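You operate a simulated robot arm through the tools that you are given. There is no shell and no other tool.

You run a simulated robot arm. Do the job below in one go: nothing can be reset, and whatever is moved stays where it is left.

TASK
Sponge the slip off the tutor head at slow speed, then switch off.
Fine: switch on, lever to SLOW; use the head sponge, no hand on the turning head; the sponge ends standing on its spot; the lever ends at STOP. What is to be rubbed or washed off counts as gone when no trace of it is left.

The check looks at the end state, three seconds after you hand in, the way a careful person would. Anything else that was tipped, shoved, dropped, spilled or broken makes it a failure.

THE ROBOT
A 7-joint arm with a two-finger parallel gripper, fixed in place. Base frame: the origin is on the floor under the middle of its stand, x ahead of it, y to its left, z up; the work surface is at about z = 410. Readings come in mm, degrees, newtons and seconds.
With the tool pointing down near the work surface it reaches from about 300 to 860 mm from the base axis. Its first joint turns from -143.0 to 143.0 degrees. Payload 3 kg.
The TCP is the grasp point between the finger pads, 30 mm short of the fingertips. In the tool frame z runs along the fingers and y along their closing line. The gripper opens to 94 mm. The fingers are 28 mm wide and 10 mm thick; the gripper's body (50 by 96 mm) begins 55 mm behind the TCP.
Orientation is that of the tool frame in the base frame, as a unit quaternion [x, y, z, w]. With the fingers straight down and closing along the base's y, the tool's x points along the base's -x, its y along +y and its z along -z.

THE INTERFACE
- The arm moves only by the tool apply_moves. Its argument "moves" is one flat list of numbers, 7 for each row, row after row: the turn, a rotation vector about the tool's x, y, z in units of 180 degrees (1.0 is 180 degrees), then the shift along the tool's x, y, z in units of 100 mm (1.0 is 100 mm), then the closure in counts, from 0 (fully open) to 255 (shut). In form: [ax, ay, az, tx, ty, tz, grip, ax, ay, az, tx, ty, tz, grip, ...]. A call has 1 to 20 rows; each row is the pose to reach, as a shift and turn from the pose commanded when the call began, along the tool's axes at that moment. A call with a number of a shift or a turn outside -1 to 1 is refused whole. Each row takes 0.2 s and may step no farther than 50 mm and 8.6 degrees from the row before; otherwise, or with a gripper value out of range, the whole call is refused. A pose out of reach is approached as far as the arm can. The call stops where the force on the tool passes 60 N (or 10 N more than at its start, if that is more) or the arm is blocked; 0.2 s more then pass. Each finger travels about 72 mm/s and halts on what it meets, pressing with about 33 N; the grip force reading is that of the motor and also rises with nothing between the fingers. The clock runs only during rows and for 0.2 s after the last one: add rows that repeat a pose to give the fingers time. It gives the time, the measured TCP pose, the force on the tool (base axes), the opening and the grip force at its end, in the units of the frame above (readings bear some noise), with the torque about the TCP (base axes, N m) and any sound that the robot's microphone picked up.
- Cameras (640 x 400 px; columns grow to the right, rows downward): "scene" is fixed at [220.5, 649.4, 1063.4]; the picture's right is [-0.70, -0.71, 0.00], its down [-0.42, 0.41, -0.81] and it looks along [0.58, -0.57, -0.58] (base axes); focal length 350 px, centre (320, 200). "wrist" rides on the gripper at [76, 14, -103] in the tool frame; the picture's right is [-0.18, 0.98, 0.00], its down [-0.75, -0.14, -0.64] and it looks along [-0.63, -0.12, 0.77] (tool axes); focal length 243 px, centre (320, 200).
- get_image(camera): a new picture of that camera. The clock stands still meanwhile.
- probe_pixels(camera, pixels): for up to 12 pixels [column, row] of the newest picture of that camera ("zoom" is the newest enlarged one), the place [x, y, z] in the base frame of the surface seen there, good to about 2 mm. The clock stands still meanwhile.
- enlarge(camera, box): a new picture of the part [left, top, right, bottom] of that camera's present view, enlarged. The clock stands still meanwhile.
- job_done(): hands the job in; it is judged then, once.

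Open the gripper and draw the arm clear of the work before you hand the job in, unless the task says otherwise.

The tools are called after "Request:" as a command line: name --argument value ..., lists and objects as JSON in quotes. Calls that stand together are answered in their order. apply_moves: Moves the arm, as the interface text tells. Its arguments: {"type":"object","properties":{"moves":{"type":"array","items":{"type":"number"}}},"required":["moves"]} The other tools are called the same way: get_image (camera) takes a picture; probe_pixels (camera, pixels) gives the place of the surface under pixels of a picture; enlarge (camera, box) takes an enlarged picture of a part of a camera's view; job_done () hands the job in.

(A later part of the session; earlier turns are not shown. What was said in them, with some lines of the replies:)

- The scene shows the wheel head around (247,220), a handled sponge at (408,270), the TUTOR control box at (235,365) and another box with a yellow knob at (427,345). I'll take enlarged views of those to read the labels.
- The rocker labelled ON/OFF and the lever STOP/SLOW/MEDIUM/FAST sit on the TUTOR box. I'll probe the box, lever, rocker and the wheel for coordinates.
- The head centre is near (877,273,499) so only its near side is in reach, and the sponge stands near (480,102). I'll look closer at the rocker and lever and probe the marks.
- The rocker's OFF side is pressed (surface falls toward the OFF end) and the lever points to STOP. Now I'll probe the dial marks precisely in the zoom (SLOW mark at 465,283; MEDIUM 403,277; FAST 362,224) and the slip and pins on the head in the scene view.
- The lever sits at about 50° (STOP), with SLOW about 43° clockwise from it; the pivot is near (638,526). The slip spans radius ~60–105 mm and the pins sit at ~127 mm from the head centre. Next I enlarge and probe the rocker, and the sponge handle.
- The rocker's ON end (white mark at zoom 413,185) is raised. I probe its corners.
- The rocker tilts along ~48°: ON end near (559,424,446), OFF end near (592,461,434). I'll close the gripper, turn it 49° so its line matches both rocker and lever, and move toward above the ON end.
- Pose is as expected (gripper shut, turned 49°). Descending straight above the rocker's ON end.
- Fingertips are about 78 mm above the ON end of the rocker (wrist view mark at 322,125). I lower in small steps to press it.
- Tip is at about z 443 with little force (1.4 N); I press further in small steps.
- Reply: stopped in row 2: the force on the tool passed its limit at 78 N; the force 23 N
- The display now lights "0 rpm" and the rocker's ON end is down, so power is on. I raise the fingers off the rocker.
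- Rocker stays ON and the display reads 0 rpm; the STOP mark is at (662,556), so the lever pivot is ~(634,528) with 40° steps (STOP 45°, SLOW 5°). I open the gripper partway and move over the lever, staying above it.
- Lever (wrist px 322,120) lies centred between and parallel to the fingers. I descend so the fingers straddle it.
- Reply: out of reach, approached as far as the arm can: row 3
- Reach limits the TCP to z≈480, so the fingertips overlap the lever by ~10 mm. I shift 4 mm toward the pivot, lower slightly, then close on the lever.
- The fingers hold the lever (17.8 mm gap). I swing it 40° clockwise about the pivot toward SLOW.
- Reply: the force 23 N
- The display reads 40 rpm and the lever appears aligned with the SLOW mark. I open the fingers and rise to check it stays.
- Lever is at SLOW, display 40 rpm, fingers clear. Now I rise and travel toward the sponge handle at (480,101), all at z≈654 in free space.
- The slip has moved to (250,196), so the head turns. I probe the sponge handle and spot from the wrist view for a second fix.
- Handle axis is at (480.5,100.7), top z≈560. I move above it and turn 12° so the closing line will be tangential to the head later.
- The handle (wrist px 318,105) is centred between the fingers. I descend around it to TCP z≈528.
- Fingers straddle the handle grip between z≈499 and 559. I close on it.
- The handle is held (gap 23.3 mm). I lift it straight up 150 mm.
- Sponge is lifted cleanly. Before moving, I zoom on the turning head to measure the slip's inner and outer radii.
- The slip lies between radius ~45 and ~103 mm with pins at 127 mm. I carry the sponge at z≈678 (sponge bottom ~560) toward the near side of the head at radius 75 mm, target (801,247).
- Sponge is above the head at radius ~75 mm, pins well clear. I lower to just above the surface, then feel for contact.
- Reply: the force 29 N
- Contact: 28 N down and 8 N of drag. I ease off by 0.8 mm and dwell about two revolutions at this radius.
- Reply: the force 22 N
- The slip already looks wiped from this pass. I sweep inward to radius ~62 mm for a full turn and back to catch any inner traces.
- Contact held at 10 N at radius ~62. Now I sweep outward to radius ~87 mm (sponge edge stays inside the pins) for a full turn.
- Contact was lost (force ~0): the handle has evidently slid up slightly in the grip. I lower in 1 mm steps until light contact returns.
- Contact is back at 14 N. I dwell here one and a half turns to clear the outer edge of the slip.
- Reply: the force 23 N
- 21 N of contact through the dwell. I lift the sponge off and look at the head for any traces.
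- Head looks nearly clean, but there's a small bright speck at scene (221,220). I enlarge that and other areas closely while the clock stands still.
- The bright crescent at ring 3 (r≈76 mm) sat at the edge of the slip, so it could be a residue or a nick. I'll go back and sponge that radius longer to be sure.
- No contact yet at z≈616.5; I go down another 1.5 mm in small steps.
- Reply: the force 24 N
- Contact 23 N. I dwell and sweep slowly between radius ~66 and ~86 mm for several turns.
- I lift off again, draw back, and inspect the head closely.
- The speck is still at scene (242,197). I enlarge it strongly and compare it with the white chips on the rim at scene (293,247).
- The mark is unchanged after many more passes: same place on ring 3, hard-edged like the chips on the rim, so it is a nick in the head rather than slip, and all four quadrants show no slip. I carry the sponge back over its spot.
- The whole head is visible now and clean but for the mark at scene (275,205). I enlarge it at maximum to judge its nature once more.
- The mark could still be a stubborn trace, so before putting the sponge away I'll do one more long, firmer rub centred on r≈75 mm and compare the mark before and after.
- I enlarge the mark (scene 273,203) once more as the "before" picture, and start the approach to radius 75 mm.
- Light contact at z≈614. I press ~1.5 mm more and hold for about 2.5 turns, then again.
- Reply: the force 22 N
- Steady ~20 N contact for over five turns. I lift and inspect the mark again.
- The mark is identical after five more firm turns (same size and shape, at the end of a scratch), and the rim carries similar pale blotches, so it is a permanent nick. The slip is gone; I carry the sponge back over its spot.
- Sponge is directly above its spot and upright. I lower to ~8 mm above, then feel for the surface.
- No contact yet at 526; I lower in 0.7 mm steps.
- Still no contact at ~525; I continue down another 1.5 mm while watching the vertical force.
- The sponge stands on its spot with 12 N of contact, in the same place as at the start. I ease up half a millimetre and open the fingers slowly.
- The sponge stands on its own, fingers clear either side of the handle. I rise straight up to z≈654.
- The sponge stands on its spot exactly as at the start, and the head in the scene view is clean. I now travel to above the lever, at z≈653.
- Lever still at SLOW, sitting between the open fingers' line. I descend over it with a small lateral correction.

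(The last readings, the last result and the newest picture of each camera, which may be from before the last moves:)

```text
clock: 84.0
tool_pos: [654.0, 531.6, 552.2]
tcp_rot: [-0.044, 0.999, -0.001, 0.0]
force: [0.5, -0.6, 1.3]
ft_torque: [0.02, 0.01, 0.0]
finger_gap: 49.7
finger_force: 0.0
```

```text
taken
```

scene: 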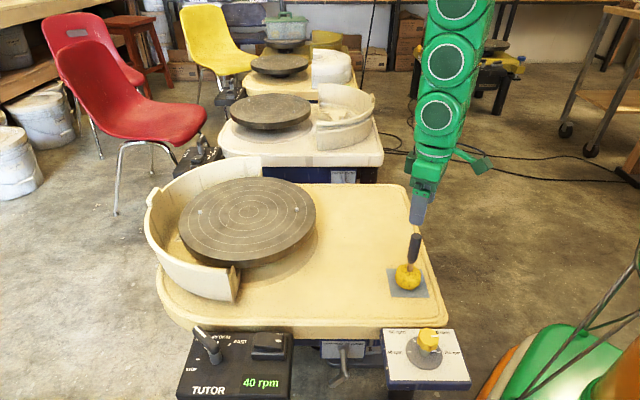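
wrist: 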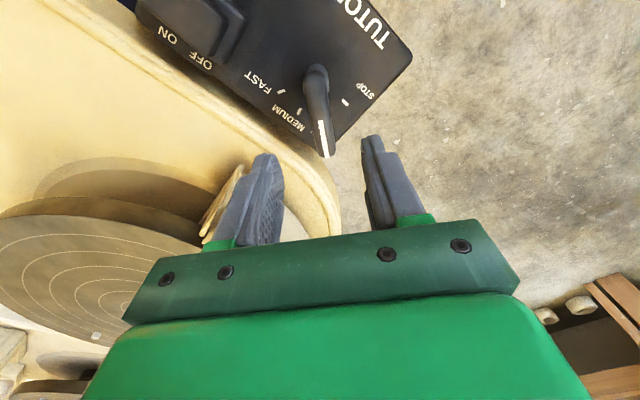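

Lever (wrist 322,115) is centred between the fingers. I go down to z≈474 and close on it.

Request:
apply_moves --moves '[0, 0, 0, 0, 0, 0.4, 120, 0, 0, 0, 0, 0, 0.65, 120, 0, 0, 0, 0, 0, 0.78, 120]'

Request:
apply_moves --moves '[0, 0, 0, 0, 0, 0, 180, 0, 0, 0, 0, 0, 0, 255, 0, 0, 0, 0, 0, 0, 255, 0, 0, 0, 0, 0, 0, 255]'

Request:
get_image --camera "wrist"

```text
clock: 84.8
tool_pos: [654.2, 530.2, 474.1]
tcp_rot: [-0.044, 0.999, 0.0, -0.002]
force: [0.0, -0.1, 0.3]
ft_torque: [0.02, 0.0, -0.05]
finger_gap: 49.7
finger_force: 0.1
```

```text
clock: 85.8
tool_pos: [655.1, 531.4, 473.7]
tcp_rot: [-0.042, 0.999, 0.0, -0.001]
force: [2.8, 12.2, -8.4]
ft_torque: [0.41, -0.57, -0.22]
finger_gap: 17.9
finger_force: 44.9
```

```text
taken
```

wrist: 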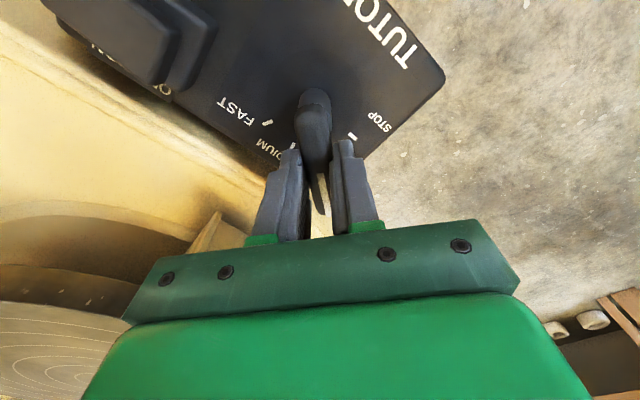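

Lever is gripped. I swing it back 40° counter-clockwise to STOP.

Request:
apply_moves --moves '[0, 0, -0.0444, 0.002, 0.031, 0, 255, 0, 0, -0.0889, 0.0085, 0.061, 0, 255, 0, 0, -0.1333, 0.019, 0.09, 0, 255, 0, 0, -0.1778, 0.033, 0.117, 0, 255, 0, 0, -0.2222, 0.0515, 0.141, 0, 255]'

Request:
get_image --camera "wrist"

Request:
enlarge --camera "scene" --box '[140, 290, 300, 390]'

```text
clock: 87.0
tool_pos: [649.2, 543.4, 474.8]
tcp_rot: [-0.384, 0.923, -0.001, 0.0]
force: [5.8, 8.4, -9.5]
ft_torque: [0.27, -0.07, -0.11]
finger_gap: 17.7
finger_force: 44.9
```

```text
taken
```

wrist: 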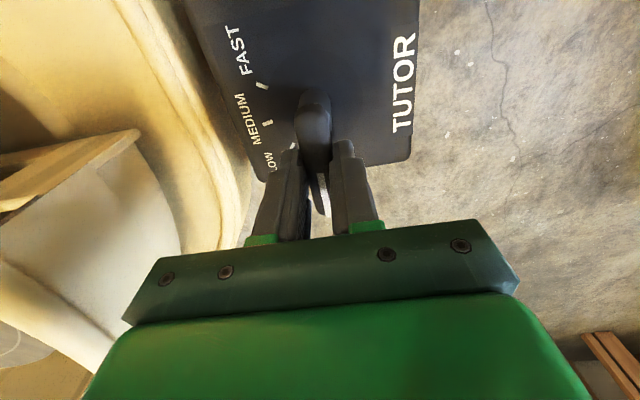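

```text
4.00 times, centred on (220, 340) of scene
```

zoom: 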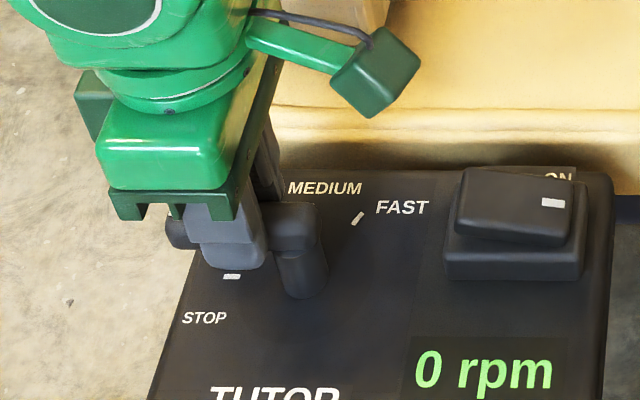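

Display shows 0 rpm with the lever at STOP. I release and rise.

Request:
apply_moves --moves '[0, 0, 0, 0, 0, 0, 190, 0, 0, 0, 0, 0, 0, 120, 0, 0, 0, 0, 0, 0, 120, 0, 0, 0, 0, 0, -0.3, 120, 0, 0, 0, 0, 0, -0.6, 120]'

Request:
enlarge --camera "scene" --box '[150, 300, 310, 400]'

Request:
get_image --camera "wrist"

```text
clock: 88.2
tool_pos: [648.5, 544.8, 533.9]
tcp_rot: [-0.382, 0.924, 0.0, -0.001]
force: [-0.8, -0.6, -0.1]
ft_torque: [0.0, 0.01, 0.0]
finger_gap: 49.6
finger_force: 0.1
```

```text
4.00 times, centred on (230, 350) of scene
```

zoom: 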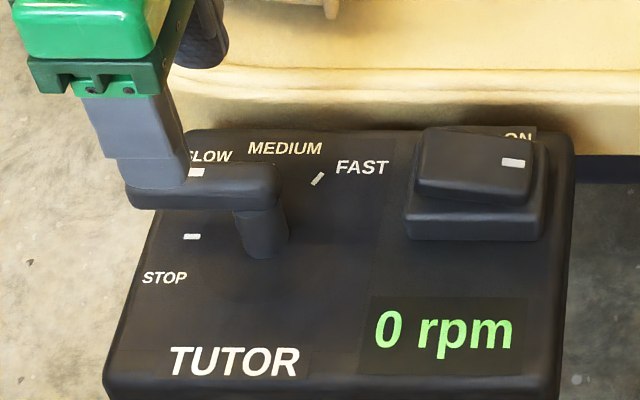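

```text
taken
```

wrist: 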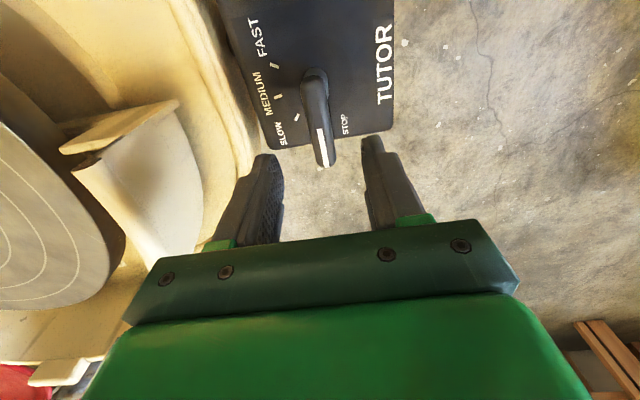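

Lever is at STOP with 0 rpm. Next I close the fingers and move over the rocker's raised OFF end at (593,462).

Request:
apply_moves --moves '[0, 0, 0, 0.33, -0.064, 0, 180, 0, 0, 0, 0.66, -0.128, 0, 255, 0, 0, 0, 0.98, -0.192, 0, 255, 0, 0, 0, 0.98, -0.192, 0, 255]'

Request:
get_image --camera "wrist"

Request:
enlarge --camera "scene" --box '[180, 290, 340, 390]'

```text
clock: 89.2
tool_pos: [591.8, 460.9, 533.3]
tcp_rot: [-0.383, 0.924, -0.001, -0.002]
force: [0.0, 0.6, -0.1]
ft_torque: [-0.01, 0.05, -0.01]
finger_gap: 0.0
finger_force: 32.9
```

```text
taken
```

wrist: 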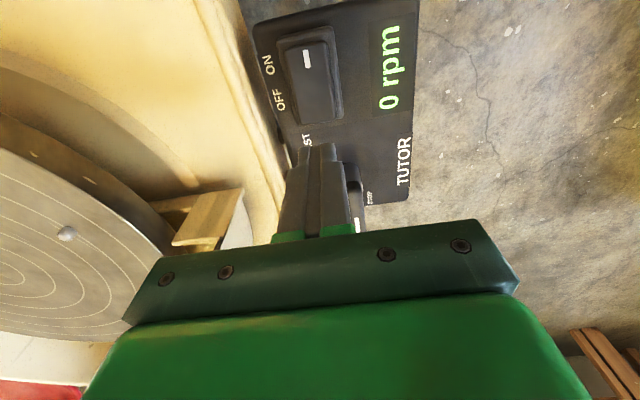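

```text
4.00 times, centred on (260, 340) of scene
```

zoom: 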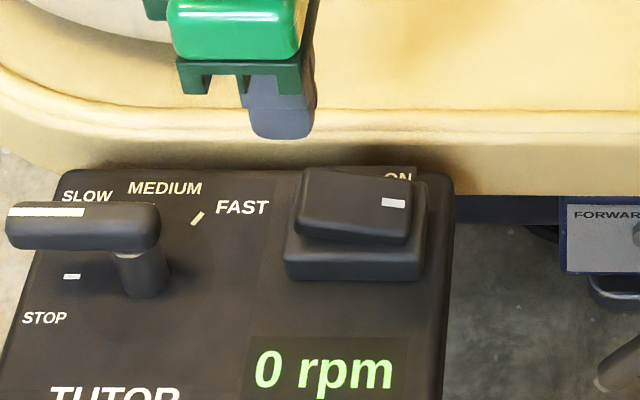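

I probe the raised OFF end in this zoom to confirm where to press.

Request:
probe_pixels --camera "zoom" --pixels '[[310, 190], [305, 215], [320, 180], [320, 205], [350, 205], [380, 205], [405, 210], [400, 195]]'

```text
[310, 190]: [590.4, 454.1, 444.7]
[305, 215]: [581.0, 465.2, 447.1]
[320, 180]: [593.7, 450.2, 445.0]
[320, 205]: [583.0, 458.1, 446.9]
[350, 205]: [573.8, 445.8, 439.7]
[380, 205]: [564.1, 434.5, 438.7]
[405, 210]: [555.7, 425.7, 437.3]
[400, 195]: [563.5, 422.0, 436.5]
```

OFF end is raised at z≈447 beneath the fingertips. I lower and press.

Request:
apply_moves --moves '[0, 0, 0, 0, 0, 0.3, 255, 0, 0, 0, 0, 0, 0.5, 255, 0, 0, 0, 0, 0, 0.56, 255, 0, 0, 0, 0, 0, 0.6, 255, 0, 0, 0, 0, 0, 0.63, 255, 0, 0, 0, 0, 0, 0.65, 255]'

Request:
enlarge --camera "scene" --box '[180, 300, 340, 400]'

```text
clock: 90.6
tool_pos: [591.5, 462.1, 470.1]
tcp_rot: [-0.383, 0.924, -0.001, 0.001]
force: [-3.0, 0.5, 14.4]
ft_torque: [-0.14, 0.21, 0.04]
finger_gap: 0.0
finger_force: 33.1
```

```text
4.00 times, centred on (260, 350) of scene
```

zoom: 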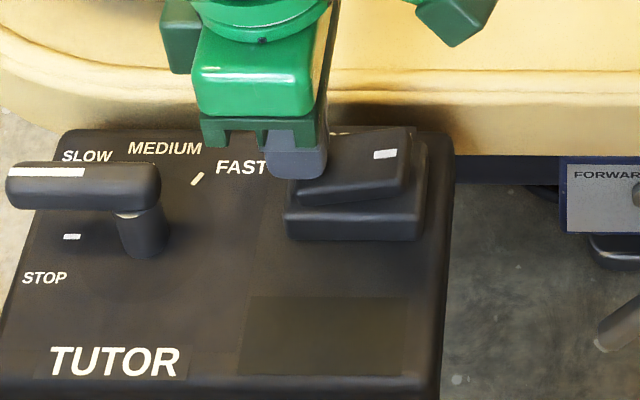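

The display is dark and the rocker has flipped to OFF. I rise clear and draw the arm back.

Request:
apply_moves --moves '[0, 0, 0, 0, 0, -0.3, 255, 0, 0, 0, 0, 0, -0.7, 255, 0, 0, 0, 0, 0, -1.0, 255]'

Request:
apply_moves --moves '[0, 0, 0, 0.2, 0, -0.4, 150, 0, 0, 0, 0.5, 0, -0.7, 60, 0, 0, 0, 0.9, 0, -0.9, 0]'

Request:
get_image --camera "scene"

Request:
enlarge --camera "scene" --box '[160, 310, 320, 400]'

Request:
enlarge --camera "scene" --box '[170, 165, 330, 275]'

```text
clock: 91.4
tool_pos: [592.3, 460.7, 569.7]
tcp_rot: [-0.383, 0.924, 0.0, 0.0]
force: [-0.3, 0.2, 0.4]
ft_torque: [-0.02, 0.02, 0.02]
finger_gap: 0.0
finger_force: 33.3
```

```text
clock: 92.2
tool_pos: [529.3, 398.5, 660.5]
tcp_rot: [-0.382, 0.924, -0.001, -0.002]
force: [0.0, -0.4, 0.4]
ft_torque: [0.0, -0.01, 0.0]
finger_gap: 93.9
finger_force: 0.0
```

```text
taken
```

scene: 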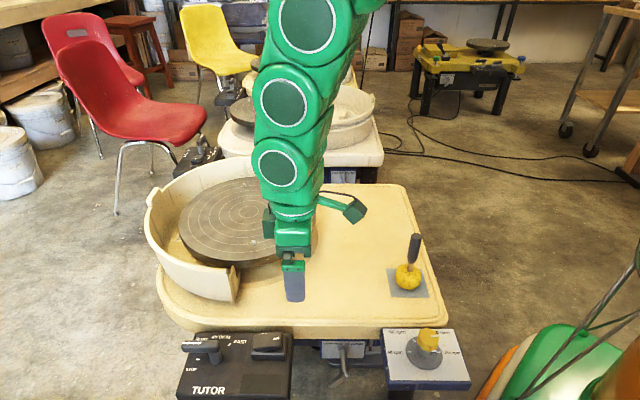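

```text
4.00 times, centred on (240, 355) of scene
```

zoom: 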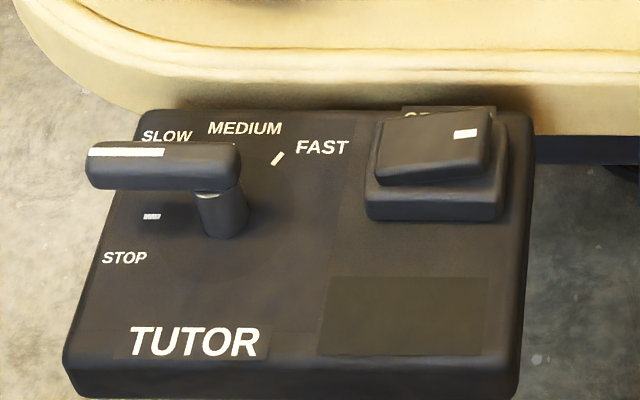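

```text
3.64 times, centred on (250, 220) of scene
```

zoom: 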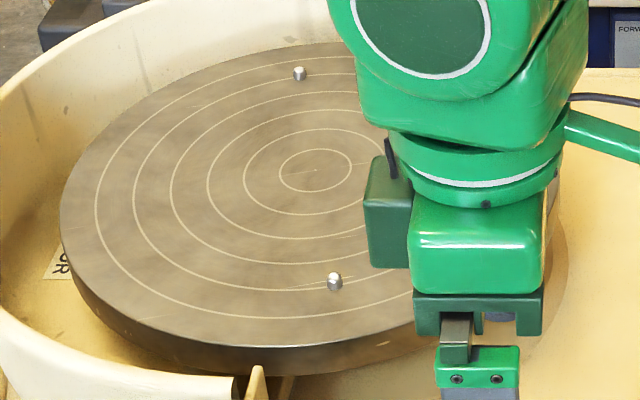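

Everything on the control box is back at STOP/OFF, as at the start. I draw the arm farther back for a full last look at the stopped head.

Request:
apply_moves --moves '[0, 0, 0, 0.3, 0, -0.3, 0, 0, 0, 0, 0.6, 0, -0.6, 0, 0, 0, 0, 0.9, 0, -0.9, 0]'

Request:
apply_moves --moves '[0, 0, 0, 0.3, 0.3, 0, 0, 0, 0, 0, 0.6, 0.6, 0, 0, 0, 0, 0, 0.9, 0.9, 0, 0]'

Request:
get_image --camera "scene"

Request:
enlarge --camera "scene" --box '[170, 165, 330, 275]'

```text
clock: 93.0
tool_pos: [465.8, 335.6, 750.2]
tcp_rot: [-0.383, 0.924, -0.001, 0.0]
force: [-0.2, 0.1, 0.2]
ft_torque: [0.01, -0.01, 0.01]
finger_gap: 93.9
finger_force: 0.0
```

```text
clock: 93.8
tool_pos: [338.7, 334.2, 750.0]
tcp_rot: [-0.383, 0.924, -0.001, -0.001]
force: [0.4, -0.2, 0.5]
ft_torque: [0.02, 0.01, 0.0]
finger_gap: 93.7
finger_force: 0.1
```

```text
taken
```

scene: 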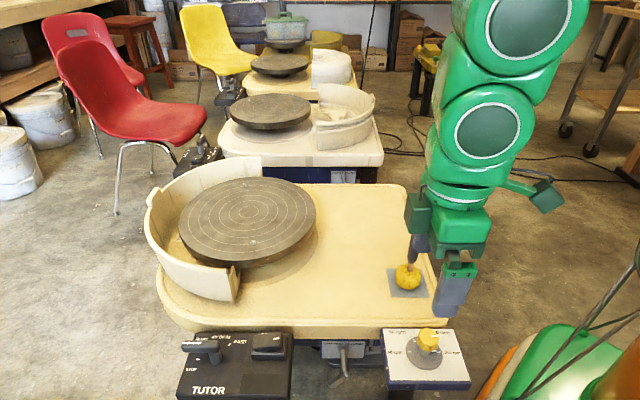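

```text
3.64 times, centred on (250, 220) of scene
```

zoom: 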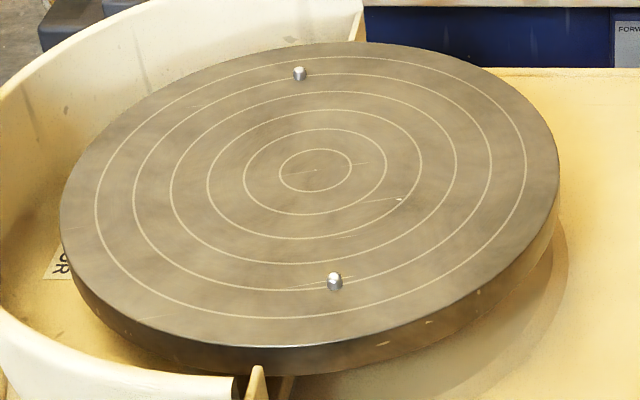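

The stopped head is clear of slip over its whole face. I take one last close look at the former slip area and the sponge before handing in.

Request:
enlarge --camera "scene" --box '[248, 190, 312, 230]'

Request:
enlarge --camera "scene" --box '[267, 217, 275, 222]'

Request:
enlarge --camera "scene" --box '[190, 180, 270, 230]'

Request:
get_image --camera "wrist"

```text
10.00 times, centred on (280, 210) of scene
```

zoom: 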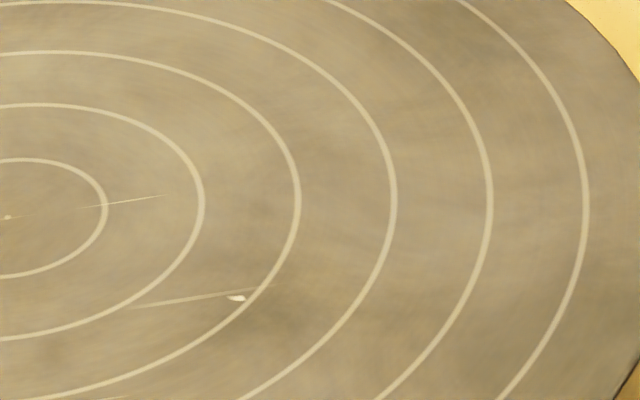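

```text
16.00 times, centred on (271, 220) of scene
```

zoom: 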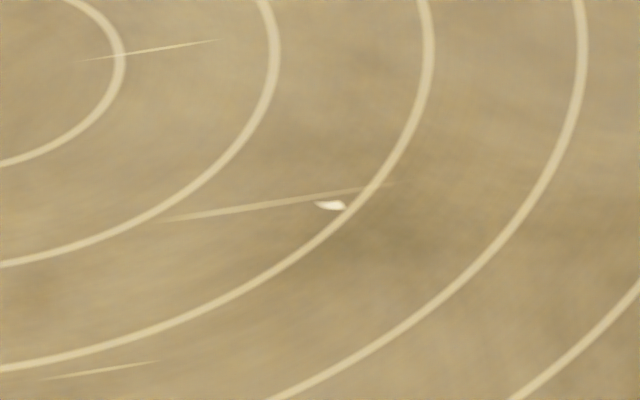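

```text
8.00 times, centred on (230, 205) of scene
```

zoom: 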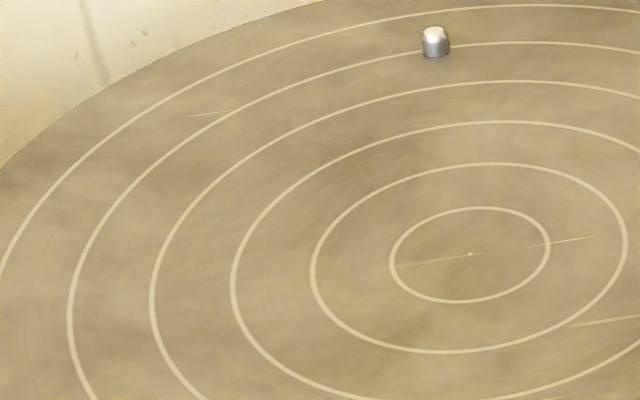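

```text
taken
```

wrist: 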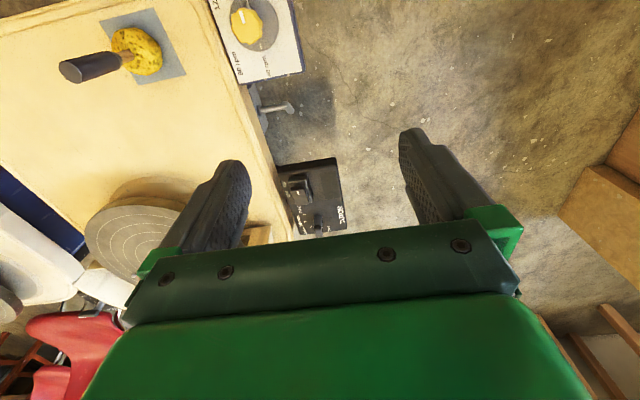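

The face is clean, with only the permanent hard nick left, which five extra turns of rubbing didn't change. The head is stopped, the lever is at STOP, the rocker is OFF and the display is dark. The sponge stands on its blue spot and the open gripper is well clear, so I hand in.

Request:
job_done

```text
The job is handed in.
```

I sponged the slip off the head at SLOW (40 rpm), then put the lever back to STOP and the switch to OFF. One small mark is still on the head, and I couldn't be certain it isn't slip.

- **Head:** I looked over the whole face after it stopped and saw no slip. The mark left is a white fleck about 3 mm long, roughly 75 mm from the centre. It lies within or right at the edge of where the slip was. It didn't change after more than five extra turns of firm rubbing directly over it, so I took it to be a nick in the surface.
- **Sponge:** it is standing upright on its blue spot, where it was at the start.
- **Controls:** the display is dark. I didn't touch the rpm knob or the forward/reverse lever.
- **Arm:** only the sponge touched the turning head. The gripper is open and well clear of the work.
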